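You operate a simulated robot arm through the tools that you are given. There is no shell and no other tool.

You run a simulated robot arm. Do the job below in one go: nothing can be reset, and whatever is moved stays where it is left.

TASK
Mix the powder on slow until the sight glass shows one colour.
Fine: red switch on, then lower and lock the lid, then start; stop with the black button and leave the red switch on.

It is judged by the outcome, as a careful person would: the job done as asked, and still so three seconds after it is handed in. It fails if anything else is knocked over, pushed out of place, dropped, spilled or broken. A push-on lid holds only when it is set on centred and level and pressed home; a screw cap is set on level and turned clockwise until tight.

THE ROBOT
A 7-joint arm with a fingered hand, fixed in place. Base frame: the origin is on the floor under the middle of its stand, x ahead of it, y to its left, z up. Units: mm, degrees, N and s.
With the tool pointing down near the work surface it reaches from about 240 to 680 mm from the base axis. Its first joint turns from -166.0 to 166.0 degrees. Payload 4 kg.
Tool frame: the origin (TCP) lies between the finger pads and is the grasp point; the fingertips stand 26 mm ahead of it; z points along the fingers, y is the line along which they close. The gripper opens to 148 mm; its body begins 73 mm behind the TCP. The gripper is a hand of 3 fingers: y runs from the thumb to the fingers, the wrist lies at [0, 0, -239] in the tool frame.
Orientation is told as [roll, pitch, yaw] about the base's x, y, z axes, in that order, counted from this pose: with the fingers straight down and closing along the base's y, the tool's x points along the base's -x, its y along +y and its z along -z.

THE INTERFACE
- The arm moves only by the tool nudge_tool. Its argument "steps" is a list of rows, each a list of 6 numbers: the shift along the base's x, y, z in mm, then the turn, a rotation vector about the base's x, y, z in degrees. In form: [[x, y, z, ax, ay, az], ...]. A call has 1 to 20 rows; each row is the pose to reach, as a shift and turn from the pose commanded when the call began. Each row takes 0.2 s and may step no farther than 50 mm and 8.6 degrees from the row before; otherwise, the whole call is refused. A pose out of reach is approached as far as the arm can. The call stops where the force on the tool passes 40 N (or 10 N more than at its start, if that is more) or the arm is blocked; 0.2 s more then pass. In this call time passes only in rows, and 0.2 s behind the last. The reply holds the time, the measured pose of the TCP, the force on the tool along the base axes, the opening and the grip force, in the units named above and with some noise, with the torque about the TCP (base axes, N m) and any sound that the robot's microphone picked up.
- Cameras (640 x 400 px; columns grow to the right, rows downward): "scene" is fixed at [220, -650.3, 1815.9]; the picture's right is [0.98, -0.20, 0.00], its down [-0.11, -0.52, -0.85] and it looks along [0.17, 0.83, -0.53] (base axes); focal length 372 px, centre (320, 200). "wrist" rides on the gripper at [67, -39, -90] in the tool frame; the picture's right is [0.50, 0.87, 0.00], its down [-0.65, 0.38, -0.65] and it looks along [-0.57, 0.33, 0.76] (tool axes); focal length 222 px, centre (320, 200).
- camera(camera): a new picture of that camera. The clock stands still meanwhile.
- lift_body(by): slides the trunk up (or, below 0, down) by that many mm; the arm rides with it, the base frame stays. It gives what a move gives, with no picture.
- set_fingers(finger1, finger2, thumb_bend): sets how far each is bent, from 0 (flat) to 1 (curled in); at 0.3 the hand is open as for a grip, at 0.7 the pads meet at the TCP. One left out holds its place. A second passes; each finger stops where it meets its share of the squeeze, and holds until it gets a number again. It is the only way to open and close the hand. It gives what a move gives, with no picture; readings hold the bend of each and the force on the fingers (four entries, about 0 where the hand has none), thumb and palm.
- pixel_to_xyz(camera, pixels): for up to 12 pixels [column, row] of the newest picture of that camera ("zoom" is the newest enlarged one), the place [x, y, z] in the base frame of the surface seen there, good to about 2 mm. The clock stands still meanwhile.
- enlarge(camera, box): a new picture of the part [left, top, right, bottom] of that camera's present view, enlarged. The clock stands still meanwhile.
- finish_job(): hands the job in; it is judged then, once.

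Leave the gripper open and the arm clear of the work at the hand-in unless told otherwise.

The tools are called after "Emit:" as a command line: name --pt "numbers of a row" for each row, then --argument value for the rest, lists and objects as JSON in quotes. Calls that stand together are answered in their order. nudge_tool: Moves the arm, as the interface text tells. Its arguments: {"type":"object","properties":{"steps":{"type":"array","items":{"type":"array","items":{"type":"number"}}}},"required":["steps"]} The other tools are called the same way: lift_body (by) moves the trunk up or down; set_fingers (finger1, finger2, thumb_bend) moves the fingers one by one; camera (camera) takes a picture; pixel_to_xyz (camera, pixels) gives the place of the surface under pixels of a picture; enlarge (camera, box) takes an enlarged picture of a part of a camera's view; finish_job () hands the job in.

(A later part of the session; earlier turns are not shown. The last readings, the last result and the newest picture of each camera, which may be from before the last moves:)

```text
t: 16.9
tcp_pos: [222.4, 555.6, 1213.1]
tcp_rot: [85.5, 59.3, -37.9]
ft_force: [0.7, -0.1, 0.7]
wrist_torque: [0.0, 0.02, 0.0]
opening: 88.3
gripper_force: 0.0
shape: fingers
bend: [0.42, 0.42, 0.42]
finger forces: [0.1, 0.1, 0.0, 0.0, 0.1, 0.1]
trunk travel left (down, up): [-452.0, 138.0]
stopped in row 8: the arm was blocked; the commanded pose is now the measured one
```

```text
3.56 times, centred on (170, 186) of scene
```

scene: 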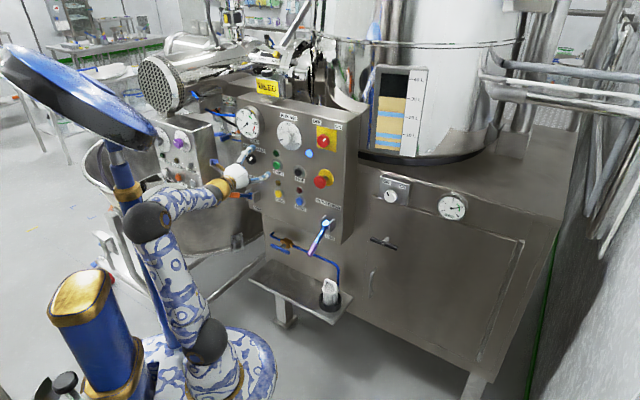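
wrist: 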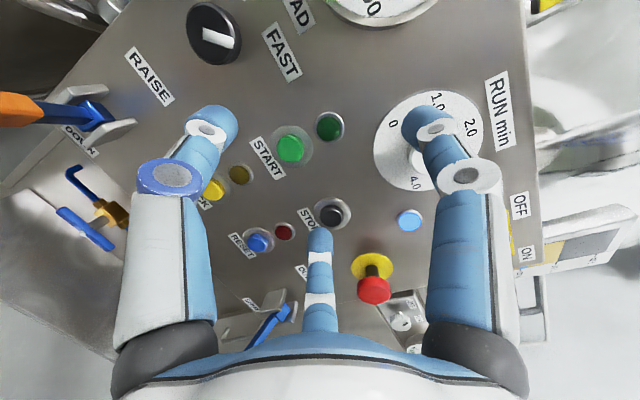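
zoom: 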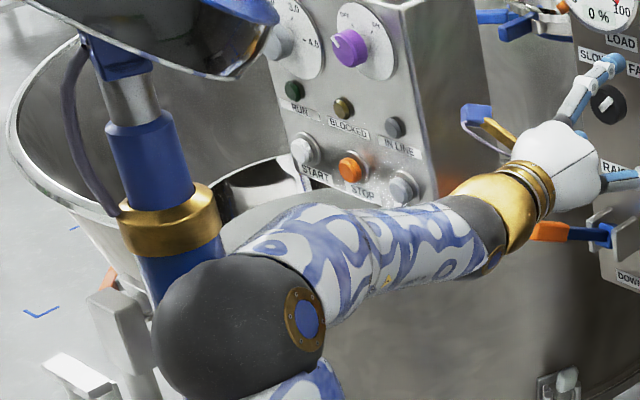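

The elbow is practically touching the mast, because the arm is folded up. I'll go back right a little, then lower the trunk so that the arm works more stretched out with its elbow clear of the mast.

Emit:
nudge_tool --pt "6 -24 5 0 0 0" --pt "12 -48 10 0 0 0" --pt "18 -72 15 0 0 0" --pt "25 -96 20 0 0 0"

Emit:
lift_body --by -180

Emit:
camera --camera "scene"

```text
t: 17.9
tcp_pos: [247.5, 459.5, 1234.0]
tcp_rot: [85.5, 59.2, -38.0]
ft_force: [-0.4, -0.1, 0.8]
wrist_torque: [-0.01, -0.02, -0.04]
opening: 88.3
gripper_force: 0.0
shape: fingers
bend: [0.42, 0.42, 0.42]
finger forces: [0.1, 0.0, 0.0, 0.0, 0.0, 0.1]
trunk travel left (down, up): [-452.0, 138.0]
```

```text
t: 19.9
tcp_pos: [247.5, 459.6, 1052.8]
tcp_rot: [85.5, 59.2, -37.9]
ft_force: [-0.3, 0.4, 0.2]
wrist_torque: [0.02, -0.04, 0.02]
opening: 88.3
gripper_force: 0.1
shape: fingers
bend: [0.42, 0.42, 0.42]
finger forces: [0.0, 0.0, 0.0, 0.1, 0.1, 0.0]
trunk travel left (down, up): [-272.0, 318.0]
```

```text
taken
```

scene: 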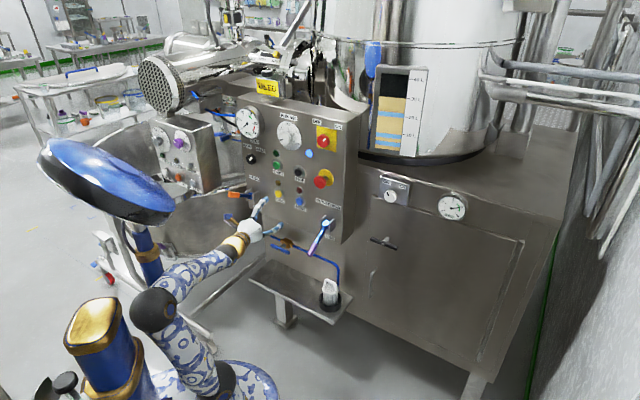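

The trunk and mast came down together and the arm is stretched a bit more. Before approaching the selector I test how far the hand can roll clockwise here in free space, so its camera bracket can stay on the upper side, away from the other machine's box and the lever.

Emit:
nudge_tool --pt "0 0 8 4.5 6.6 -0.3" --pt "0 0 16 9 13.2 -0.6" --pt "0 0 24 13.5 19.8 -0.9" --pt "0 0 32 18 26.4 -1.2" --pt "0 0 40 22.5 33 -1.5" --pt "0 0 48 27 39.6 -1.8" --pt "0 0 56 31.5 46.2 -2.1" --pt "0 0 64 36 52.8 -2.4" --pt "0 0 72 40.5 59.4 -2.7" --pt "0 0 80 45 66 -3" --pt "0 0 88 49.5 72.6 -3.3"

Emit:
camera --camera "scene"

```text
t: 22.2
tcp_pos: [246.9, 459.4, 1141.1]
tcp_rot: [-87.7, 32.6, 147.0]
ft_force: [0.0, 0.3, 0.8]
wrist_torque: [-0.01, 0.03, 0.0]
opening: 88.4
gripper_force: 0.1
shape: fingers
bend: [0.42, 0.42, 0.42]
finger forces: [0.0, 0.1, 0.0, 0.0, 0.0, 0.1]
trunk travel left (down, up): [-272.0, 318.0]
```

```text
taken
```

scene: 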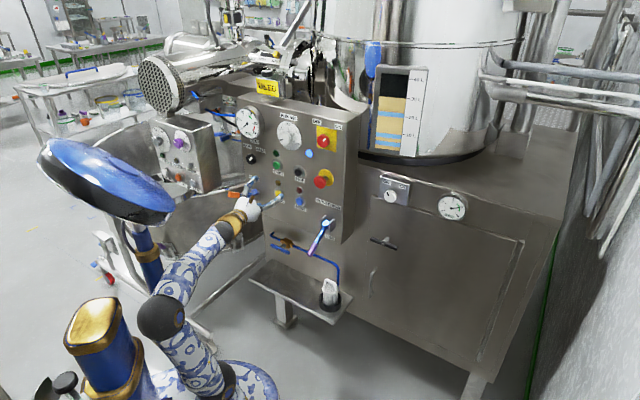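

The hand rolled to about 147° without trouble. I look through the wrist camera from here.

Emit:
camera --camera "wrist"

```text
taken
```

wrist: 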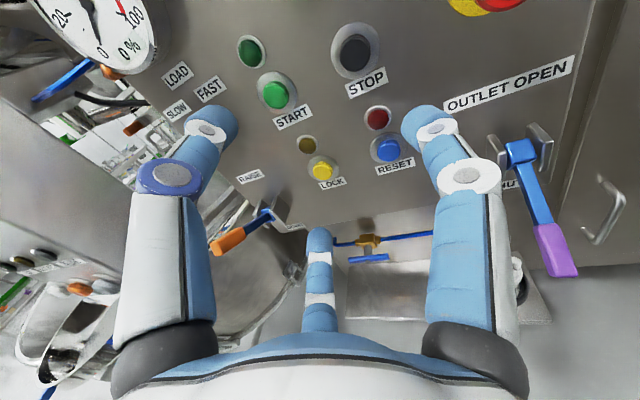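

From here I can measure the RAISE/DOWN lever and the buttons well: orange handle at (228,241), pivot near (266,214), START at (275,94), STOP (355,54), LOCK (322,168), RESET (387,150).

Emit:
pixel_to_xyz --camera "wrist" --pixels '[[218, 247], [230, 240], [242, 233], [255, 222], [268, 214], [275, 95], [355, 53], [322, 168], [387, 150], [248, 176], [307, 145], [376, 117]]'

Emit:
enlarge --camera "wrist" --box '[190, 150, 350, 270]'

```text
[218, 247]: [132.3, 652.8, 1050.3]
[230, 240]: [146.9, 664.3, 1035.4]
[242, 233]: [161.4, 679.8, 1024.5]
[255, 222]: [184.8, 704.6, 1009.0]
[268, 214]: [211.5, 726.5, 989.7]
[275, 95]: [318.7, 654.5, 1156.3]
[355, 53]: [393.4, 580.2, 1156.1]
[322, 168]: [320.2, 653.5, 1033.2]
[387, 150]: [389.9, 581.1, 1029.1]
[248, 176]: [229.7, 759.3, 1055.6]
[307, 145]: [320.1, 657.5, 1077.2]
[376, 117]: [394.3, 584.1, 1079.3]
```

```text
3.33 times, centred on (270, 210) of wrist
```

zoom: 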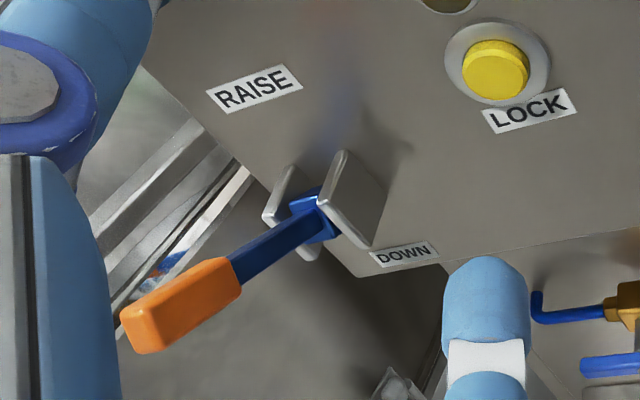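

The lever pivots near (215,731,985), with its handle about 30° up. Now I measure the black selector precisely in an enlarged scene view, where it is unobstructed.

Emit:
enlarge --camera "scene" --box '[235, 145, 275, 170]'

Emit:
pixel_to_xyz --camera "zoom" --pixels '[[240, 230], [195, 215], [285, 255], [240, 290], [225, 160], [325, 220], [420, 260], [480, 130]]'

```text
16.00 times, centred on (255, 158) of scene
```

zoom: 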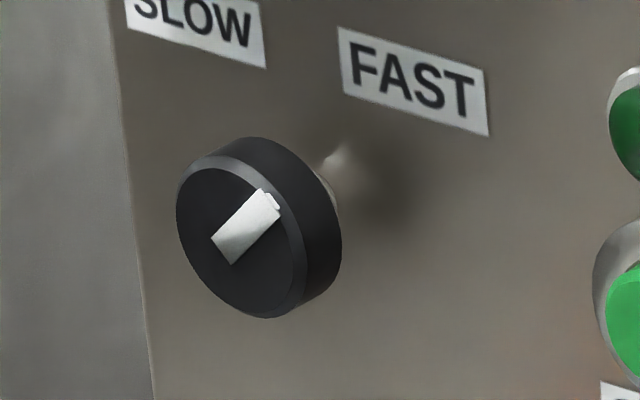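

```text
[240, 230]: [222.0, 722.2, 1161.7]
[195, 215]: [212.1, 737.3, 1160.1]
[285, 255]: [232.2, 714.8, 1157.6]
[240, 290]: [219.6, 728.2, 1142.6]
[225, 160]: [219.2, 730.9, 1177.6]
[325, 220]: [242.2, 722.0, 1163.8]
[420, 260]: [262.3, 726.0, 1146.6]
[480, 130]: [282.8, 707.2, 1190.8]
```

The selector's face centre is about (221.5, 723, 1160). I move to a spot 100 mm in front of it along the hand's axis, well above the lever.

Emit:
nudge_tool --pt "-18 34 10 0 0 0" --pt "-36 68 19 0 0 0" --pt "-54 102 19 0 0 0" --pt "-71 137 19 0 0 0" --pt "-88 172 19 0 0 0"

Emit:
camera --camera "scene"

Emit:
camera --camera "wrist"

```text
t: 23.4
tcp_pos: [158.5, 633.0, 1159.5]
tcp_rot: [-87.7, 32.8, 147.2]
ft_force: [0.9, 0.3, -0.2]
wrist_torque: [0.0, 0.01, 0.05]
opening: 88.4
gripper_force: 0.1
shape: fingers
bend: [0.42, 0.42, 0.42]
finger forces: [0.1, 0.0, 0.1, 0.1, 0.0, 0.0]
trunk travel left (down, up): [-272.0, 318.0]
```

```text
taken
```

scene: 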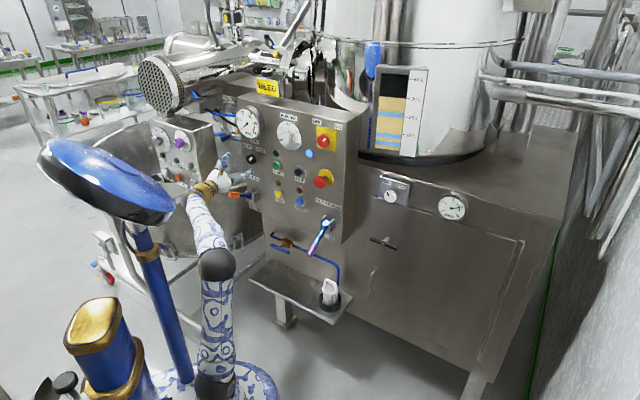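

```text
taken
```

wrist: 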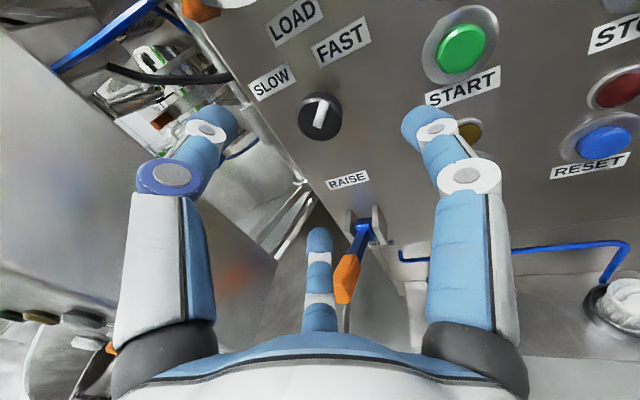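

The arm is now well clear of the mast. The selector is at (320,116) in the wrist view; I measure it again.

Emit:
enlarge --camera "wrist" --box '[260, 70, 390, 160]'

Emit:
pixel_to_xyz --camera "wrist" --pixels '[[319, 117], [301, 117], [339, 117], [319, 98], [319, 134], [321, 108], [348, 290], [320, 250]]'

```text
4.44 times, centred on (325, 115) of wrist
```

zoom: 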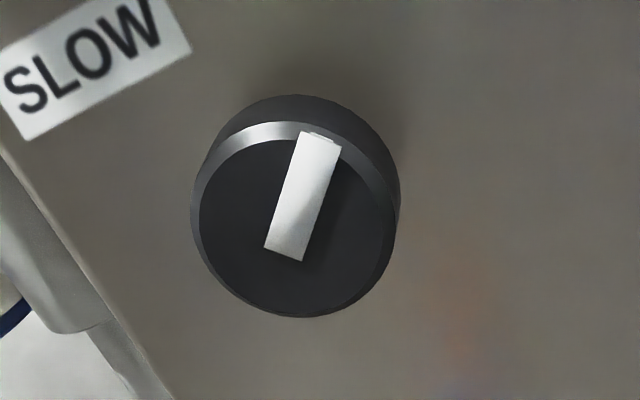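

```text
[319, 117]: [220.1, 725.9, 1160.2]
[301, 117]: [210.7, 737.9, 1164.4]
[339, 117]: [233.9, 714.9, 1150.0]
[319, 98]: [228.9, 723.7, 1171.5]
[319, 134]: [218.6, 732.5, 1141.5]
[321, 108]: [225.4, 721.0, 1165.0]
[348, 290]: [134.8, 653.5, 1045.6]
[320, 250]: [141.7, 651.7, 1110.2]
```

The selector's centre is (220.5, 725.5, 1159.5). I go in along the hand's axis about 100 mm in small steps.

Emit:
nudge_tool --pt "8 12 0 0 0 0" --pt "16 24 0 0 0 0" --pt "24 36 0 0 0 0" --pt "32 48 0 0 0 0" --pt "40 60 0 0 0 0" --pt "47 70 0 0 0 0" --pt "52 77.5 0 0 0 0" --pt "56 83.4 0 0 0 0"

Emit:
camera --camera "wrist"

Emit:
enlarge --camera "scene" --box '[150, 110, 300, 220]'

```text
t: 25.2
tcp_pos: [212.9, 714.4, 1161.3]
tcp_rot: [-87.8, 32.8, 147.2]
ft_force: [-8.6, -8.6, -1.1]
wrist_torque: [0.07, 0.0, -0.75]
opening: 90.4
gripper_force: 6.5
shape: fingers
bend: [0.41, 0.42, 0.42]
finger forces: [12.2, 0.0, 0.0, 0.1, 0.0, 0.0]
trunk travel left (down, up): [-272.0, 318.0]
```

```text
taken
```

wrist: 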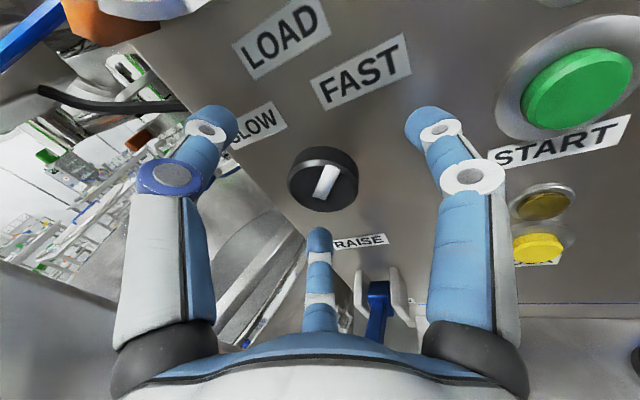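

```text
3.64 times, centred on (225, 165) of scene
```

zoom: 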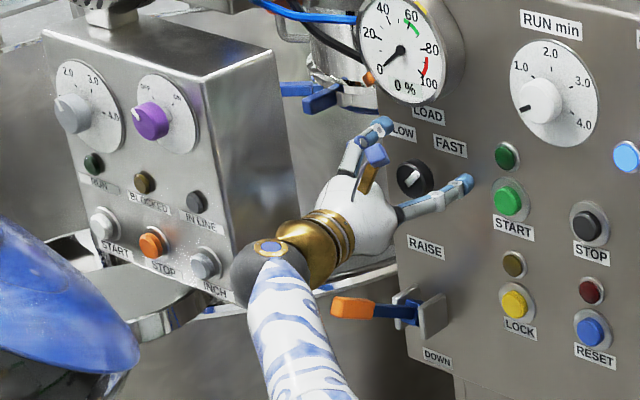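

One fingertip touches the panel with 12 N because of the tilt. I back off 7 mm, then close on the knob.

Emit:
nudge_tool --pt "-2 -3 0 0 0 0" --pt "-4 -6 -1 0 0 0"

Emit:
set_fingers --finger1 0.7 --finger2 0.7 --thumb_bend 0.7

Emit:
camera --camera "wrist"

```text
t: 25.9
tcp_pos: [212.2, 710.5, 1159.8]
tcp_rot: [-87.8, 32.8, 147.1]
ft_force: [0.1, 0.0, -0.2]
wrist_torque: [-0.03, 0.02, -0.01]
opening: 88.5
gripper_force: 0.0
shape: fingers
bend: [0.42, 0.42, 0.42]
finger forces: [0.1, 0.0, 0.1, 0.1, 0.1, 0.1]
trunk travel left (down, up): [-272.0, 318.0]
```

```text
t: 26.9
tcp_pos: [211.2, 711.4, 1158.9]
tcp_rot: [-87.7, 32.9, 147.1]
ft_force: [0.0, 3.1, 2.0]
wrist_torque: [0.06, 0.01, 0.02]
opening: 29.6
gripper_force: 16.2
shape: fingers
bend: [0.6, 0.57, 0.62]
finger forces: [8.2, 10.4, 0.1, 0.0, 12.7, 0.0]
trunk travel left (down, up): [-272.0, 318.0]
```

```text
taken
```

wrist: 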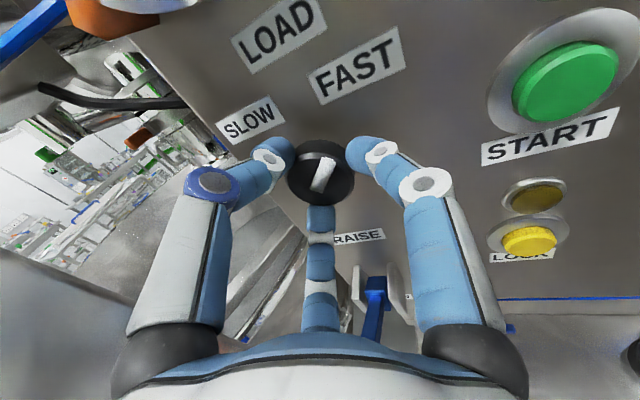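

All three fingers hold the selector. I turn it counter-clockwise, first 45°.

Emit:
nudge_tool --pt "0 0 0 -4.65 -5.9 0" --pt "0 0 0 -9.3 -11.8 0" --pt "0 0 0 -13.95 -17.7 0" --pt "0 0 0 -18.6 -23.6 0" --pt "0 0 0 -23.25 -29.5 0" --pt "0 0 0 -27.9 -35.4 0"

Emit:
camera --camera "wrist"

```text
t: 28.2
tcp_pos: [209.9, 711.7, 1159.2]
tcp_rot: [-69.9, 77.2, 162.9]
ft_force: [-3.5, 9.5, 2.7]
wrist_torque: [-0.05, 0.11, 0.1]
opening: 29.8
gripper_force: 16.4
shape: fingers
bend: [0.61, 0.59, 0.6]
finger forces: [6.5, 10.3, 0.0, 0.0, 15.9, 0.0]
trunk travel left (down, up): [-272.0, 318.0]
```

```text
taken
```

wrist: 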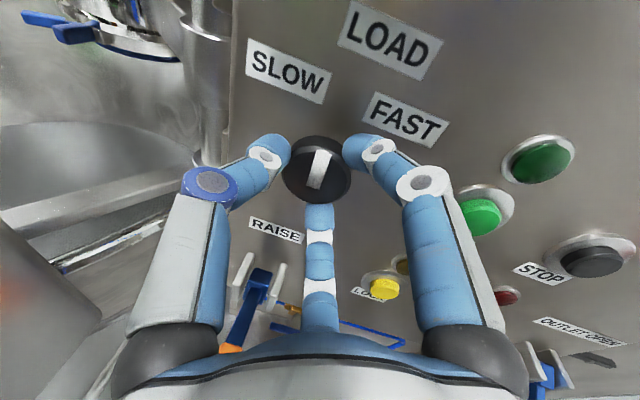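

The pointer is now about straight up, midway. Another 45° or so to SLOW.

Emit:
nudge_tool --pt "0 0 0 -4.65 -5.9 0" --pt "0 0 0 -9.3 -11.8 0" --pt "0 0 0 -13.95 -17.7 0" --pt "0 0 0 -18.6 -23.6 0" --pt "0 0 0 -23.25 -29.5 0" --pt "0 0 0 -27.9 -35.4 0"

Emit:
camera --camera "wrist"

Emit:
enlarge --camera "scene" --box '[190, 120, 310, 210]'

```text
t: 29.6
tcp_pos: [209.8, 711.7, 1159.3]
tcp_rot: [82.5, 56.5, -46.3]
ft_force: [-12.6, 9.2, -0.1]
wrist_torque: [0.09, 0.31, 0.22]
opening: 31.5
gripper_force: 17.5
shape: fingers
bend: [0.61, 0.6, 0.6]
finger forces: [6.7, 10.5, 0.0, 0.0, 18.0, 0.0]
trunk travel left (down, up): [-272.0, 318.0]
```

```text
taken
```

wrist: 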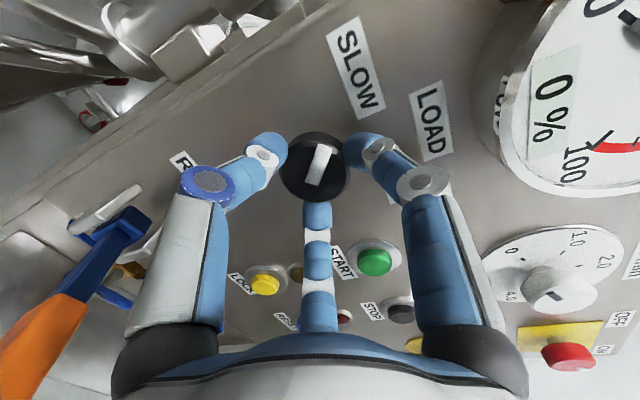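

```text
4.44 times, centred on (250, 165) of scene
```

zoom: 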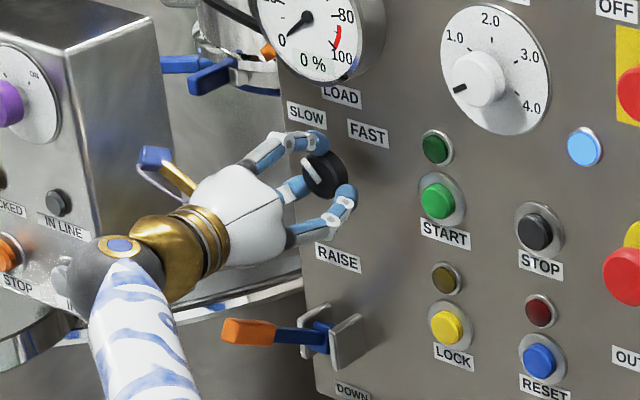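

The pointer now aims up-left at SLOW. I release and back away along the hand's axis, then check it.

Emit:
set_fingers --finger1 0.42 --finger2 0.42 --thumb_bend 0.42

Emit:
nudge_tool --pt "-10 -12 1 0 0 0" --pt "-25 -30 3 0 0 0" --pt "-45 -54 5 0 0 0" --pt "-65 -78 7 0 0 0" --pt "-75 -105 7 0 0 0"

Emit:
camera --camera "scene"

Emit:
camera --camera "wrist"

Emit:
enlarge --camera "scene" --box '[230, 130, 310, 190]'

```text
t: 30.6
tcp_pos: [210.9, 710.0, 1158.4]
tcp_rot: [82.5, 56.7, -46.5]
ft_force: [-0.5, -0.9, 0.3]
wrist_torque: [0.04, -0.01, 0.0]
opening: 88.1
gripper_force: 0.2
shape: fingers
bend: [0.42, 0.42, 0.42]
finger forces: [0.0, 0.0, 0.1, 0.1, 0.0, 0.2]
trunk travel left (down, up): [-272.0, 318.0]
```

```text
t: 31.9
tcp_pos: [135.8, 605.9, 1165.5]
tcp_rot: [82.5, 56.7, -46.5]
ft_force: [-0.3, 0.1, 0.2]
wrist_torque: [0.0, -0.04, -0.04]
opening: 88.3
gripper_force: 0.0
shape: fingers
bend: [0.42, 0.42, 0.42]
finger forces: [0.1, 0.1, 0.0, 0.1, 0.0, 0.1]
trunk travel left (down, up): [-272.0, 318.0]
```

```text
taken
```

scene: 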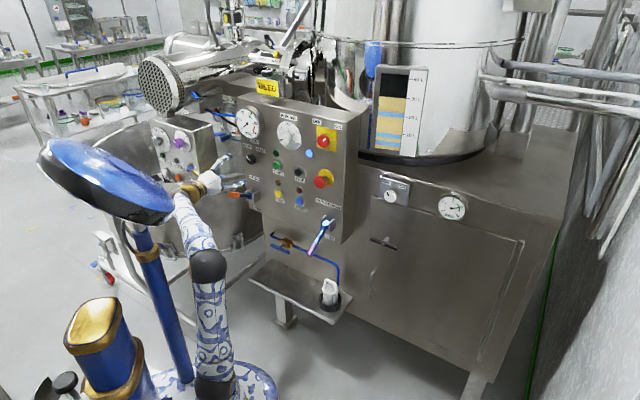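

```text
taken
```

wrist: 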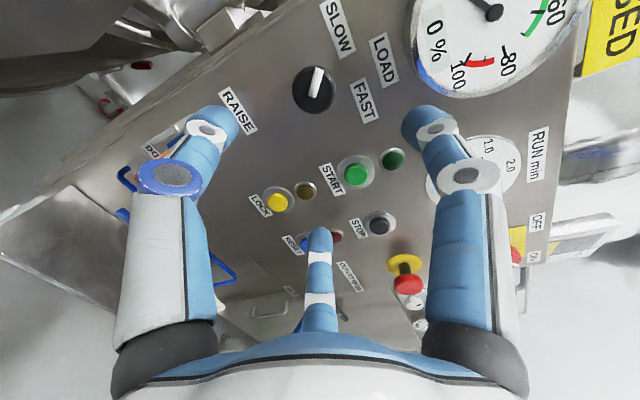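

```text
6.67 times, centred on (270, 160) of scene
```

zoom: 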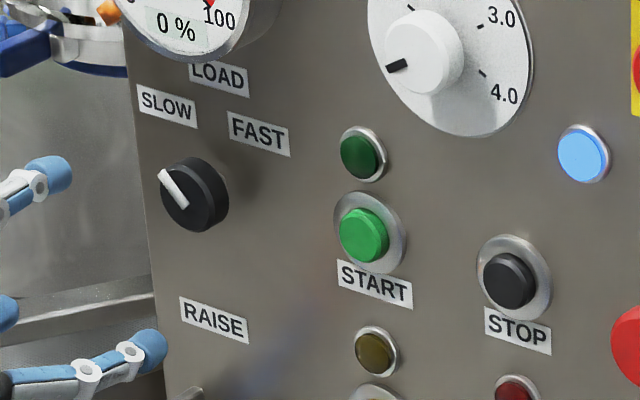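

The selector now points to SLOW. Next is the lid lever. I close the fingers to a compact tip and roll the hand so its camera bracket stays on top, away from the neighbouring box.

Emit:
set_fingers --finger1 0.7 --finger2 0.7 --thumb_bend 0.7

Emit:
nudge_tool --pt "0 0 0 5.3 6.3 -0.6" --pt "0 0 0 10.6 12.6 -1.2" --pt "0 0 0 15.9 18.9 -1.8" --pt "0 0 0 21.2 25.2 -2.4" --pt "0 0 0 26.5 31.5 -3"

Emit:
camera --camera "wrist"

Emit:
enlarge --camera "scene" --box '[150, 110, 310, 230]'

```text
t: 32.9
tcp_pos: [136.3, 605.2, 1166.1]
tcp_rot: [82.5, 56.7, -46.3]
ft_force: [0.8, 0.0, 0.1]
wrist_torque: [0.0, -0.03, 0.02]
opening: 0.0
gripper_force: 0.0
shape: fingers
bend: [0.69, 0.69, 0.7]
finger forces: [0.0, 0.0, 0.0, 0.0, 0.0, 0.1]
trunk travel left (down, up): [-272.0, 318.0]
```

```text
t: 34.0
tcp_pos: [136.5, 605.3, 1167.6]
tcp_rot: [-63.2, 80.7, 166.3]
ft_force: [-0.1, 0.6, 0.5]
wrist_torque: [0.0, -0.04, 0.02]
opening: 0.2
gripper_force: 0.2
shape: fingers
bend: [0.69, 0.69, 0.7]
finger forces: [0.0, 0.0, 0.1, 0.0, 0.0, 0.0]
trunk travel left (down, up): [-272.0, 318.0]
```

```text
taken
```

wrist: 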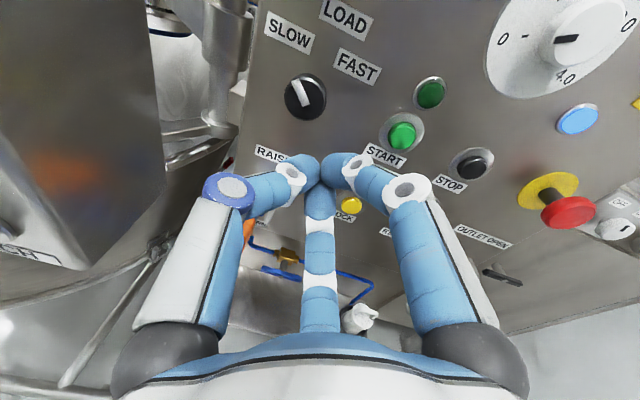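

```text
3.33 times, centred on (230, 170) of scene
```

zoom: 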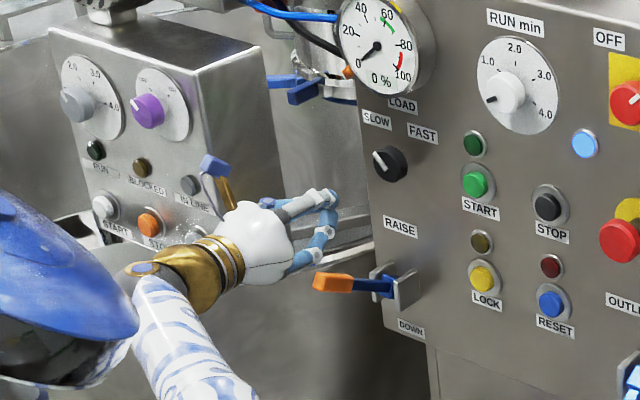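

SLOW is confirmed. To press the lever firmly from above I want the hand pitched down, with one finger underneath. I raise the trunk 80 mm for reach first.

Emit:
lift_body --by 80

```text
t: 35.2
tcp_pos: [135.8, 606.0, 1246.2]
tcp_rot: [-62.8, 80.9, 166.9]
ft_force: [0.1, 0.1, 0.4]
wrist_torque: [0.0, 0.03, 0.0]
opening: 0.3
gripper_force: 0.0
shape: fingers
bend: [0.69, 0.69, 0.7]
finger forces: [0.1, 0.0, 0.1, 0.1, 0.0, 0.1]
trunk travel left (down, up): [-352.0, 238.0]
```

I roll the hand 20° so one finger is underneath, then pitch it down about 36° while moving over the lever handle.

Emit:
nudge_tool --pt "0 0 0 4.3 5.1 -0.5" --pt "0 0 0 8.6 10.2 -1" --pt "0 0 0 12.9 15.3 -1.4"

Emit:
nudge_tool --pt "2 11 -8 -5.5 4.63 0" --pt "4 22 -20 -11 9.26 0" --pt "6 34 -32 -16.5 13.9 0" --pt "8 45 -45 -22 18.5 0" --pt "8 56 -60 -27.5 23.1 0"

Emit:
camera --camera "wrist"

Emit:
enlarge --camera "scene" --box '[150, 110, 310, 230]'

```text
t: 36.0
tcp_pos: [135.8, 605.1, 1245.3]
tcp_rot: [-81.2, 61.4, 147.6]
ft_force: [0.0, -1.5, 0.1]
wrist_torque: [0.0, 0.0, -0.01]
opening: 0.2
gripper_force: 0.1
shape: fingers
bend: [0.69, 0.69, 0.7]
finger forces: [0.1, 0.0, 0.1, 0.1, 0.1, 0.0]
trunk travel left (down, up): [-352.0, 238.0]
```

```text
t: 37.2
tcp_pos: [144.6, 654.0, 1179.5]
tcp_rot: [-29.0, 42.4, -169.8]
ft_force: [-0.5, 0.1, 1.1]
wrist_torque: [-0.01, 0.04, 0.04]
opening: 0.3
gripper_force: 0.0
shape: fingers
bend: [0.69, 0.69, 0.7]
finger forces: [0.0, 0.1, 0.1, 0.0, 0.1, 0.0]
out of reach, approached as far as the arm can: row 5
trunk travel left (down, up): [-352.0, 238.0]
```

```text
taken
```

wrist: 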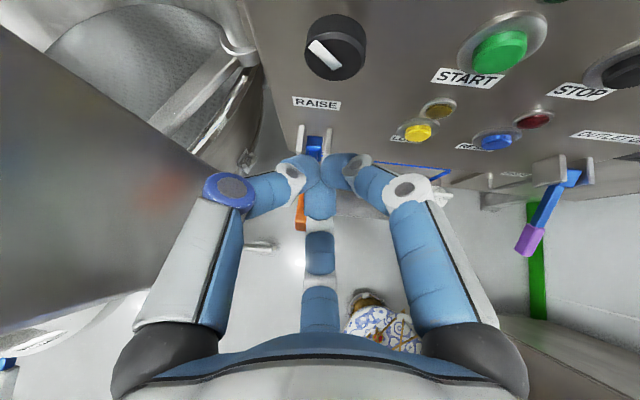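

```text
3.33 times, centred on (230, 170) of scene
```

zoom: 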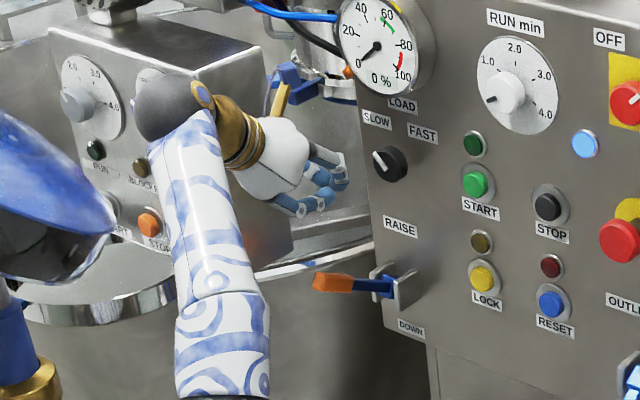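

The hand is above the lever with the lower finger facing down. I descend to just above the handle and check.

Emit:
nudge_tool --pt "0 4 -25 0 0 0" --pt "0 8 -50 0 0 0" --pt "0 8 -70 0 0 0"

Emit:
camera --camera "wrist"

Emit:
enlarge --camera "scene" --box '[190, 150, 290, 220]'

```text
t: 38.0
tcp_pos: [145.4, 659.9, 1110.3]
tcp_rot: [-29.2, 42.4, -169.9]
ft_force: [-0.4, 0.3, -0.1]
wrist_torque: [0.05, 0.02, 0.02]
opening: 0.1
gripper_force: 0.0
shape: fingers
bend: [0.69, 0.69, 0.7]
finger forces: [0.1, 0.0, 0.1, 0.0, 0.0, 0.0]
trunk travel left (down, up): [-352.0, 238.0]
```

```text
taken
```

wrist: 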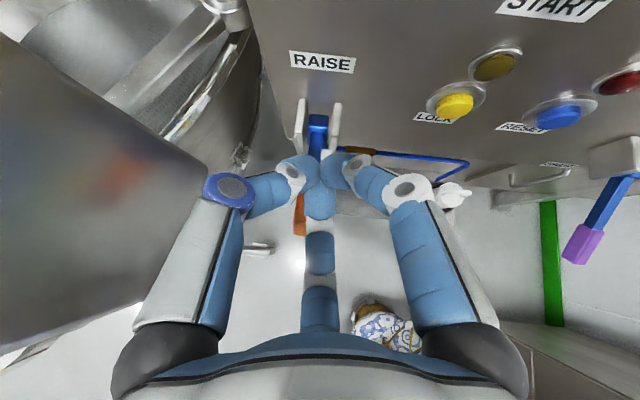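

```text
5.71 times, centred on (240, 185) of scene
```

zoom: 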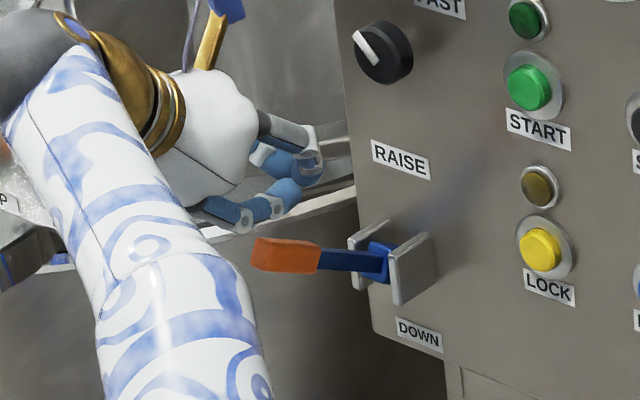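

The lever lies right under the lower finger, about 5 mm to its left. I shift slightly left and press down the first part.

Emit:
nudge_tool --pt "-4 4 -10 0 0 0" --pt "-4 4 -20 0 0 0" --pt "-4 4 -30 0 0 0" --pt "-4 4 -40 0 0 0" --pt "-4 4 -50 0 0 0" --pt "-4 4 -60 0 0 0"

Emit:
enlarge --camera "scene" --box '[190, 150, 290, 220]'

Emit:
camera --camera "wrist"

```text
t: 39.4
tcp_pos: [141.3, 664.2, 1050.2]
tcp_rot: [-29.2, 42.4, -169.9]
ft_force: [-0.1, -0.6, 2.1]
wrist_torque: [-0.03, 0.02, 0.02]
opening: 0.1
gripper_force: 0.6
shape: fingers
bend: [0.69, 0.7, 0.7]
finger forces: [0.0, 1.4, 0.0, 0.1, 0.1, 0.0]
trunk travel left (down, up): [-352.0, 238.0]
```

```text
5.71 times, centred on (240, 185) of scene
```

zoom: 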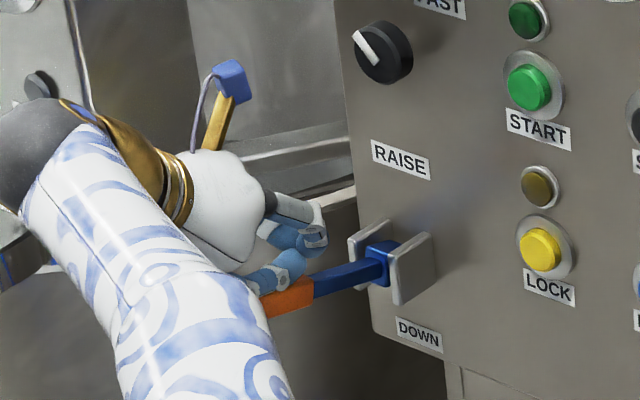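

```text
taken
```

wrist: 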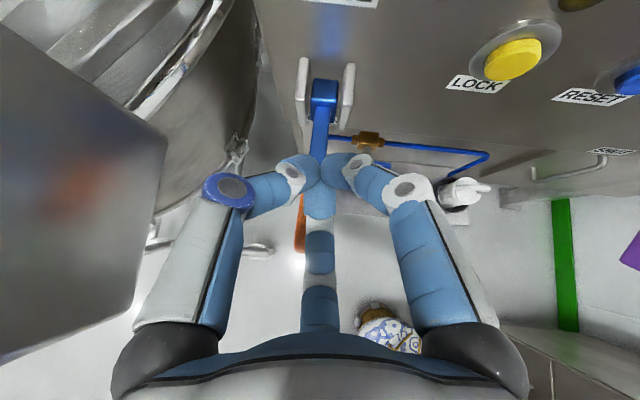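

The lever is moving down easily (about 2 N). I continue down.

Emit:
nudge_tool --pt "0 0 -10 0 0 0" --pt "0 0 -20 0 0 0" --pt "0 0 -30 0 0 0" --pt "0 0 -40 0 0 0" --pt "0 0 -50 0 0 0" --pt "0 0 -60 0 0 0"

Emit:
enlarge --camera "scene" --box '[190, 150, 310, 235]'

Emit:
camera --camera "scene"

```text
t: 40.8
tcp_pos: [140.2, 664.2, 991.0]
tcp_rot: [-29.1, 42.4, -169.7]
ft_force: [0.7, -0.8, 1.6]
wrist_torque: [-0.02, 0.02, -0.03]
opening: 0.4
gripper_force: 1.1
shape: fingers
bend: [0.69, 0.7, 0.7]
finger forces: [0.0, 2.4, 0.0, 0.1, 0.0, 0.1]
trunk travel left (down, up): [-352.0, 238.0]
```

```text
4.71 times, centred on (250, 192) of scene
```

zoom: 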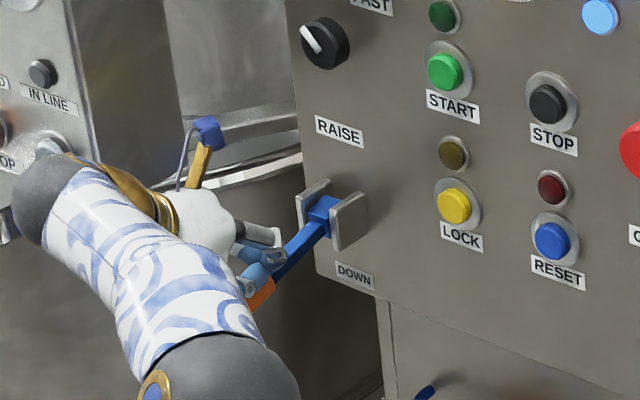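

```text
taken
```

scene: 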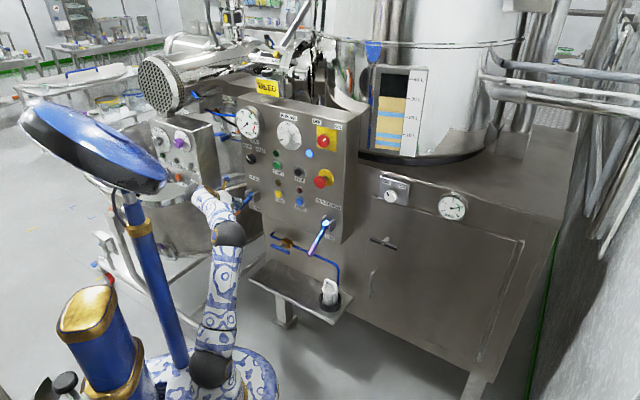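

The lever is below horizontal. I press the last part until it meets its stop.

Emit:
nudge_tool --pt "0 0 -6 0 0 0" --pt "0 0 -12 0 0 0" --pt "0 0 -18 0 0 0" --pt "0 0 -24 0 0 0"

Emit:
enlarge --camera "scene" --box '[190, 150, 310, 235]'

Emit:
camera --camera "wrist"

```text
t: 41.8
tcp_pos: [140.3, 665.8, 967.3]
tcp_rot: [-29.2, 42.4, -169.9]
ft_force: [0.0, -0.4, -0.4]
wrist_torque: [0.01, 0.02, 0.04]
opening: 0.5
gripper_force: 0.0
shape: fingers
bend: [0.69, 0.7, 0.7]
finger forces: [0.0, 0.0, 0.1, 0.0, 0.0, 0.0]
trunk travel left (down, up): [-352.0, 238.0]
```

```text
4.71 times, centred on (250, 192) of scene
```

zoom: 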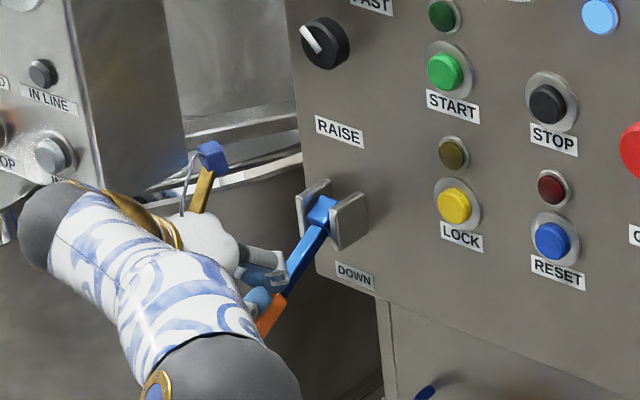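

```text
taken
```

wrist: 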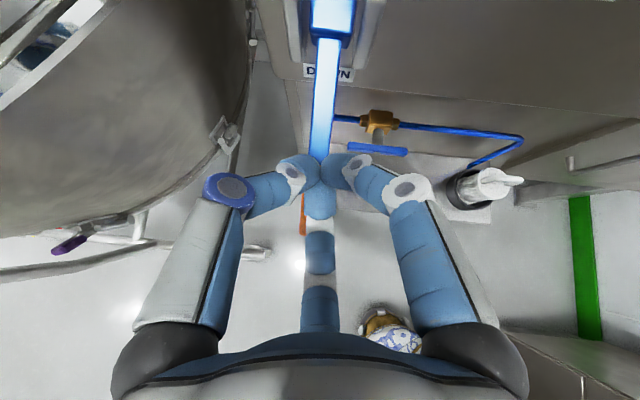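

The finger force fell to zero: the lever snapped into its down position. I lift straight up and watch whether it stays down, and what the lid does.

Emit:
nudge_tool --pt "0 0 20 0 0 0" --pt "-5 -5 50 0 0 0" --pt "-10 -15 90 0 0 0" --pt "-10 -30 130 0 0 0" --pt "-5 -60 160 0 0 0"

Emit:
camera --camera "scene"

Emit:
enlarge --camera "scene" --box '[300, 0, 560, 160]'

Emit:
enlarge --camera "scene" --box '[190, 130, 350, 240]'

```text
t: 43.0
tcp_pos: [134.2, 604.5, 1124.8]
tcp_rot: [-29.3, 42.4, -170.0]
ft_force: [0.3, -0.2, -0.5]
wrist_torque: [0.02, -0.02, -0.03]
opening: 0.3
gripper_force: 0.1
shape: fingers
bend: [0.69, 0.7, 0.7]
finger forces: [0.0, 0.1, 0.0, 0.0, 0.0, 0.0]
trunk travel left (down, up): [-352.0, 238.0]
```

```text
taken
```

scene: 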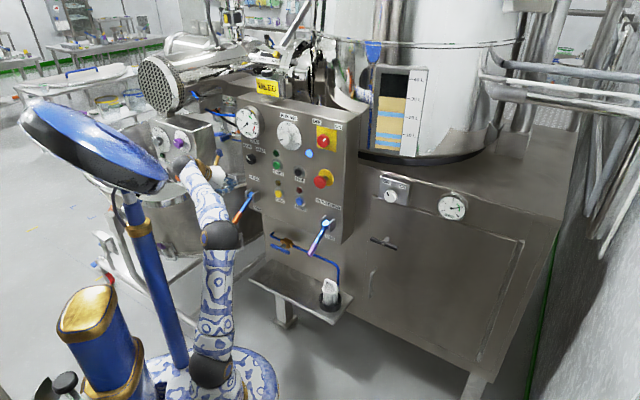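

```text
2.46 times, centred on (430, 80) of scene
```

zoom: 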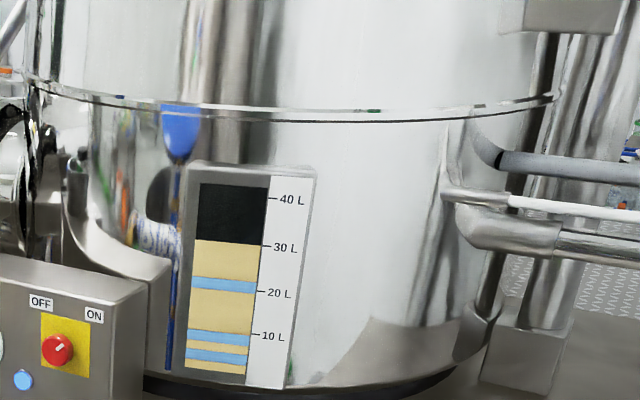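

```text
3.64 times, centred on (270, 185) of scene
```

zoom: 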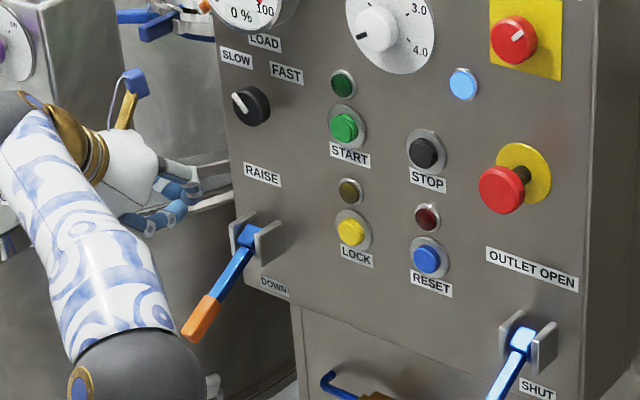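

The lever stays at DOWN. The lid itself is above the scene picture, so I will pull back toward the middle, level the hand and roll it so the wrist camera looks upward at the vessel top.

Emit:
nudge_tool --pt "20 -32 5 5.5 -4.63 0" --pt "40 -64 10 11 -9.26 0" --pt "60 -96 15 16.5 -13.9 0" --pt "80 -128 20 22 -18.5 0" --pt "99 -159 25 27.5 -23.1 0"

```text
t: 44.2
tcp_pos: [236.7, 447.5, 1150.4]
tcp_rot: [-81.0, 61.5, 147.7]
ft_force: [-0.6, 0.0, -0.5]
wrist_torque: [0.0, 0.01, -0.03]
opening: 0.1
gripper_force: 0.0
shape: fingers
bend: [0.69, 0.7, 0.7]
finger forces: [0.0, 0.1, 0.0, 0.1, 0.0, 0.0]
trunk travel left (down, up): [-352.0, 238.0]
```

Now I roll the hand counter-clockwise in place so the camera ends up underneath, looking up.

Emit:
nudge_tool --pt "0 0 0 -5.4 -6.4 0.6" --pt "0 0 0 -10.8 -12.8 1.2" --pt "0 0 0 -16.2 -19.2 1.8" --pt "0 0 0 -21.6 -25.6 2.4" --pt "0 0 0 -27 -32 3" --pt "0 0 0 -32.4 -38.4 3.6" --pt "0 0 0 -37.8 -44.8 4.2" --pt "0 0 0 -43.2 -51.2 4.8" --pt "0 0 0 -48.6 -57.6 5.4" --pt "0 0 0 -54 -64 6" --pt "0 0 0 -59.4 -70.4 6.6" --pt "0 0 0 -64.8 -76.8 7.2" --pt "0 0 0 -70.2 -83.2 7.8" --pt "0 0 0 -75.6 -89.6 8.4" --pt "0 0 0 -81 -96 9" --pt "0 0 0 -86.4 -102.4 9.6" --pt "0 0 0 -91.8 -108.8 10.2" --pt "0 0 0 -97.2 -115.2 10.8"

Emit:
camera --camera "wrist"

Emit:
camera --camera "scene"

```text
t: 46.9
tcp_pos: [261.4, 453.2, 1111.6]
tcp_rot: [78.9, 21.1, -42.9]
ft_force: [-0.6, 1.1, 0.7]
wrist_torque: [0.01, -0.02, 0.02]
opening: 0.3
gripper_force: 0.1
shape: fingers
bend: [0.69, 0.7, 0.7]
finger forces: [0.0, 0.0, 0.0, 0.0, 0.0, 0.0]
trunk travel left (down, up): [-352.0, 238.0]
stopped in row 13: the arm was blocked; the commanded pose is now the measured one
```

```text
taken
```

wrist: 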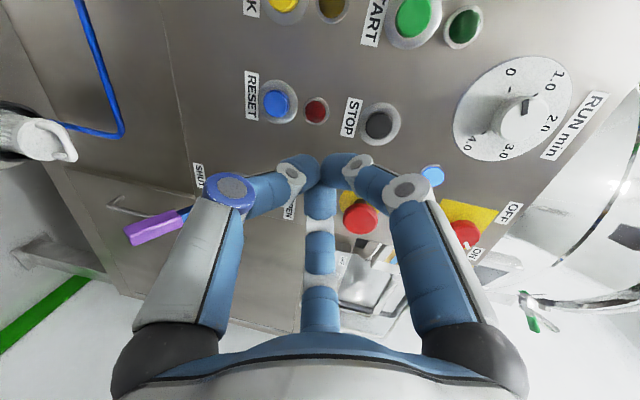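

```text
taken
```

scene: 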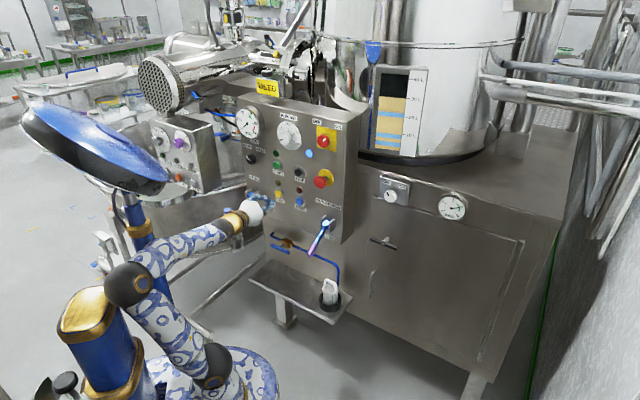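

The roll was stopped by the elbow nearing the mast. The camera is now on the left side looking right, so pitching the hand upward will show the vessel top. I move right and pitch up about 50°.

Emit:
nudge_tool --pt "14 -6 14 6.36 -5.34 0" --pt "28 -12 29 12.7 -10.7 0" --pt "42 -18 44 19.1 -16 0" --pt "56 -24 58 25.4 -21.4 0" --pt "70 -30 73 31.8 -26.7 0" --pt "85 -36 88 38.2 -32 0"

Emit:
camera --camera "wrist"

Emit:
camera --camera "scene"

```text
t: 48.3
tcp_pos: [344.5, 417.4, 1202.8]
tcp_rot: [131.7, 15.3, -25.3]
ft_force: [-0.3, -1.0, 0.0]
wrist_torque: [-0.02, 0.02, 0.0]
opening: 0.1
gripper_force: 0.1
shape: fingers
bend: [0.69, 0.7, 0.7]
finger forces: [0.0, 0.0, 0.0, 0.0, 0.1, 0.0]
trunk travel left (down, up): [-352.0, 238.0]
```

```text
taken
```

wrist: 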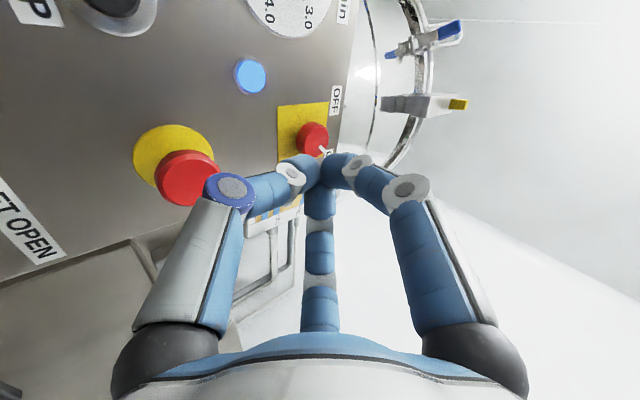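

```text
taken
```

scene: 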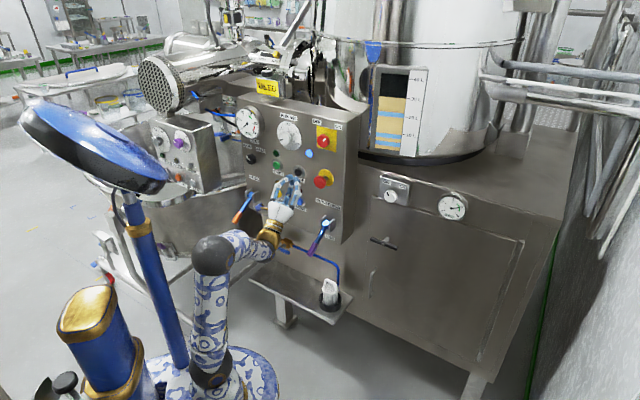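

The right of this picture is upward. I see the vessel edge with clamps at (430,40) and (450,103). I measure these to see where the lid is.

Emit:
pixel_to_xyz --camera "wrist" --pixels '[[390, 60], [412, 80], [425, 130], [380, 40], [430, 40], [450, 103], [500, 100], [550, 60], [500, 200], [480, 20], [410, 120], [560, 300]]'

Emit:
enlarge --camera "wrist" --box '[320, 0, 500, 180]'

```text
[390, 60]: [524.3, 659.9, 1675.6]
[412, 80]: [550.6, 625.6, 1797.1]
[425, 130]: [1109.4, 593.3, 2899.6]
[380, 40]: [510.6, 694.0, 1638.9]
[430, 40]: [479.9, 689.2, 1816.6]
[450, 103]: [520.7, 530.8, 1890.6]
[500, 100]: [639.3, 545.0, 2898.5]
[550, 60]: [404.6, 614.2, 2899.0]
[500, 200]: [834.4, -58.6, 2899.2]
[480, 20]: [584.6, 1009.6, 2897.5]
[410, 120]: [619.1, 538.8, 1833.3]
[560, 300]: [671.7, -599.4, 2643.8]
```

```text
2.22 times, centred on (410, 90) of wrist
```

zoom: 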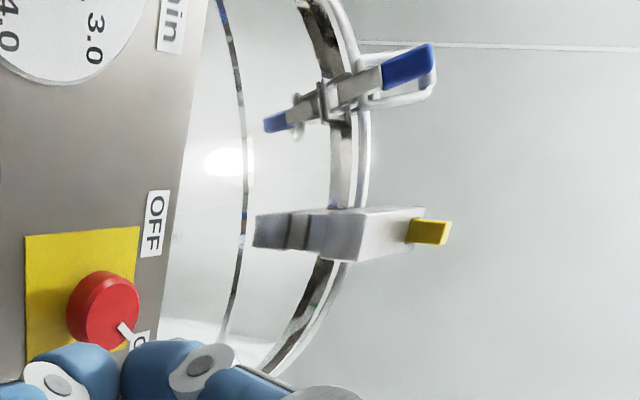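

The vessel rim with its clamp and lock unit is at about z 1800–1830 and nothing hovers above it, so the lid looks seated. I level the hand again and go toward the LOCK button at (320, 653.5, 1033).

Emit:
nudge_tool --pt "-11 23 -24 -6.36 5.34 0" --pt "-23 47 -48 -12.7 10.7 0" --pt "-34 70 -72 -19.1 16 0" --pt "-46 94 -95 -25.4 21.4 0" --pt "-57 118 -119 -29 24.4 0" --pt "-69 141 -143 -30.6 25.7 0"

Emit:
camera --camera "scene"

Emit:
camera --camera "wrist"

```text
t: 49.7
tcp_pos: [276.0, 558.7, 1060.5]
tcp_rot: [89.7, 21.1, -39.1]
ft_force: [0.5, -0.4, 0.4]
wrist_torque: [0.01, -0.01, 0.04]
opening: 0.1
gripper_force: 0.0
shape: fingers
bend: [0.69, 0.7, 0.7]
finger forces: [0.0, 0.0, 0.0, 0.1, 0.0, 0.0]
trunk travel left (down, up): [-352.0, 238.0]
```

```text
taken
```

scene: 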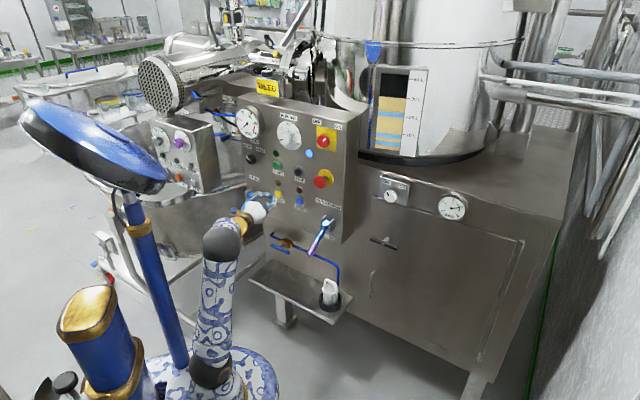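

```text
taken
```

wrist: 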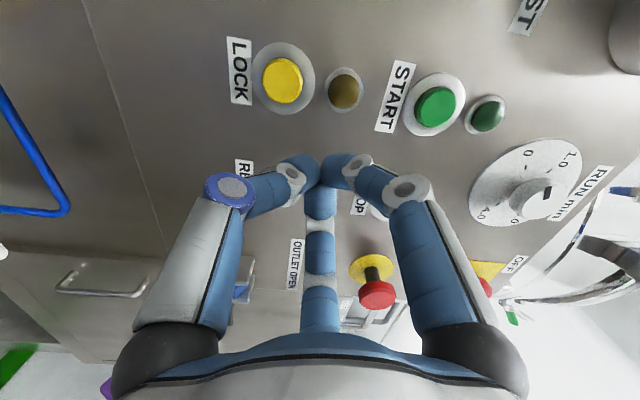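

The hand is level and clear. LOCK is at (283,81) in this view; I measure it and its lamp.

Emit:
pixel_to_xyz --camera "wrist" --pixels '[[283, 81], [283, 62], [283, 100], [266, 81], [300, 81], [258, 60], [345, 90], [436, 106], [320, 160]]'

Emit:
enlarge --camera "wrist" --box '[220, 20, 400, 180]'

```text
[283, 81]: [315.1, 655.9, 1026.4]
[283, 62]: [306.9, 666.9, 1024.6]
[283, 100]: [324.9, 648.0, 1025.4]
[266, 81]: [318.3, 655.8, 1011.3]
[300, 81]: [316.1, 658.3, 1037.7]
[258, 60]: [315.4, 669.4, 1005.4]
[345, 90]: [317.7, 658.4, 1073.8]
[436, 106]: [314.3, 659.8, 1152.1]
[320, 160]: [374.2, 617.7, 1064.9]
```

```text
2.50 times, centred on (310, 100) of wrist
```

zoom: 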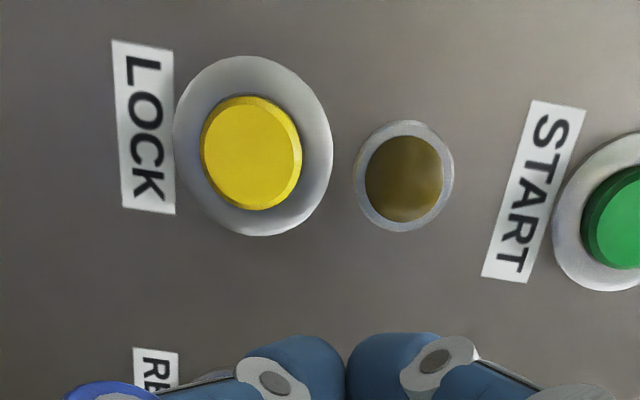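

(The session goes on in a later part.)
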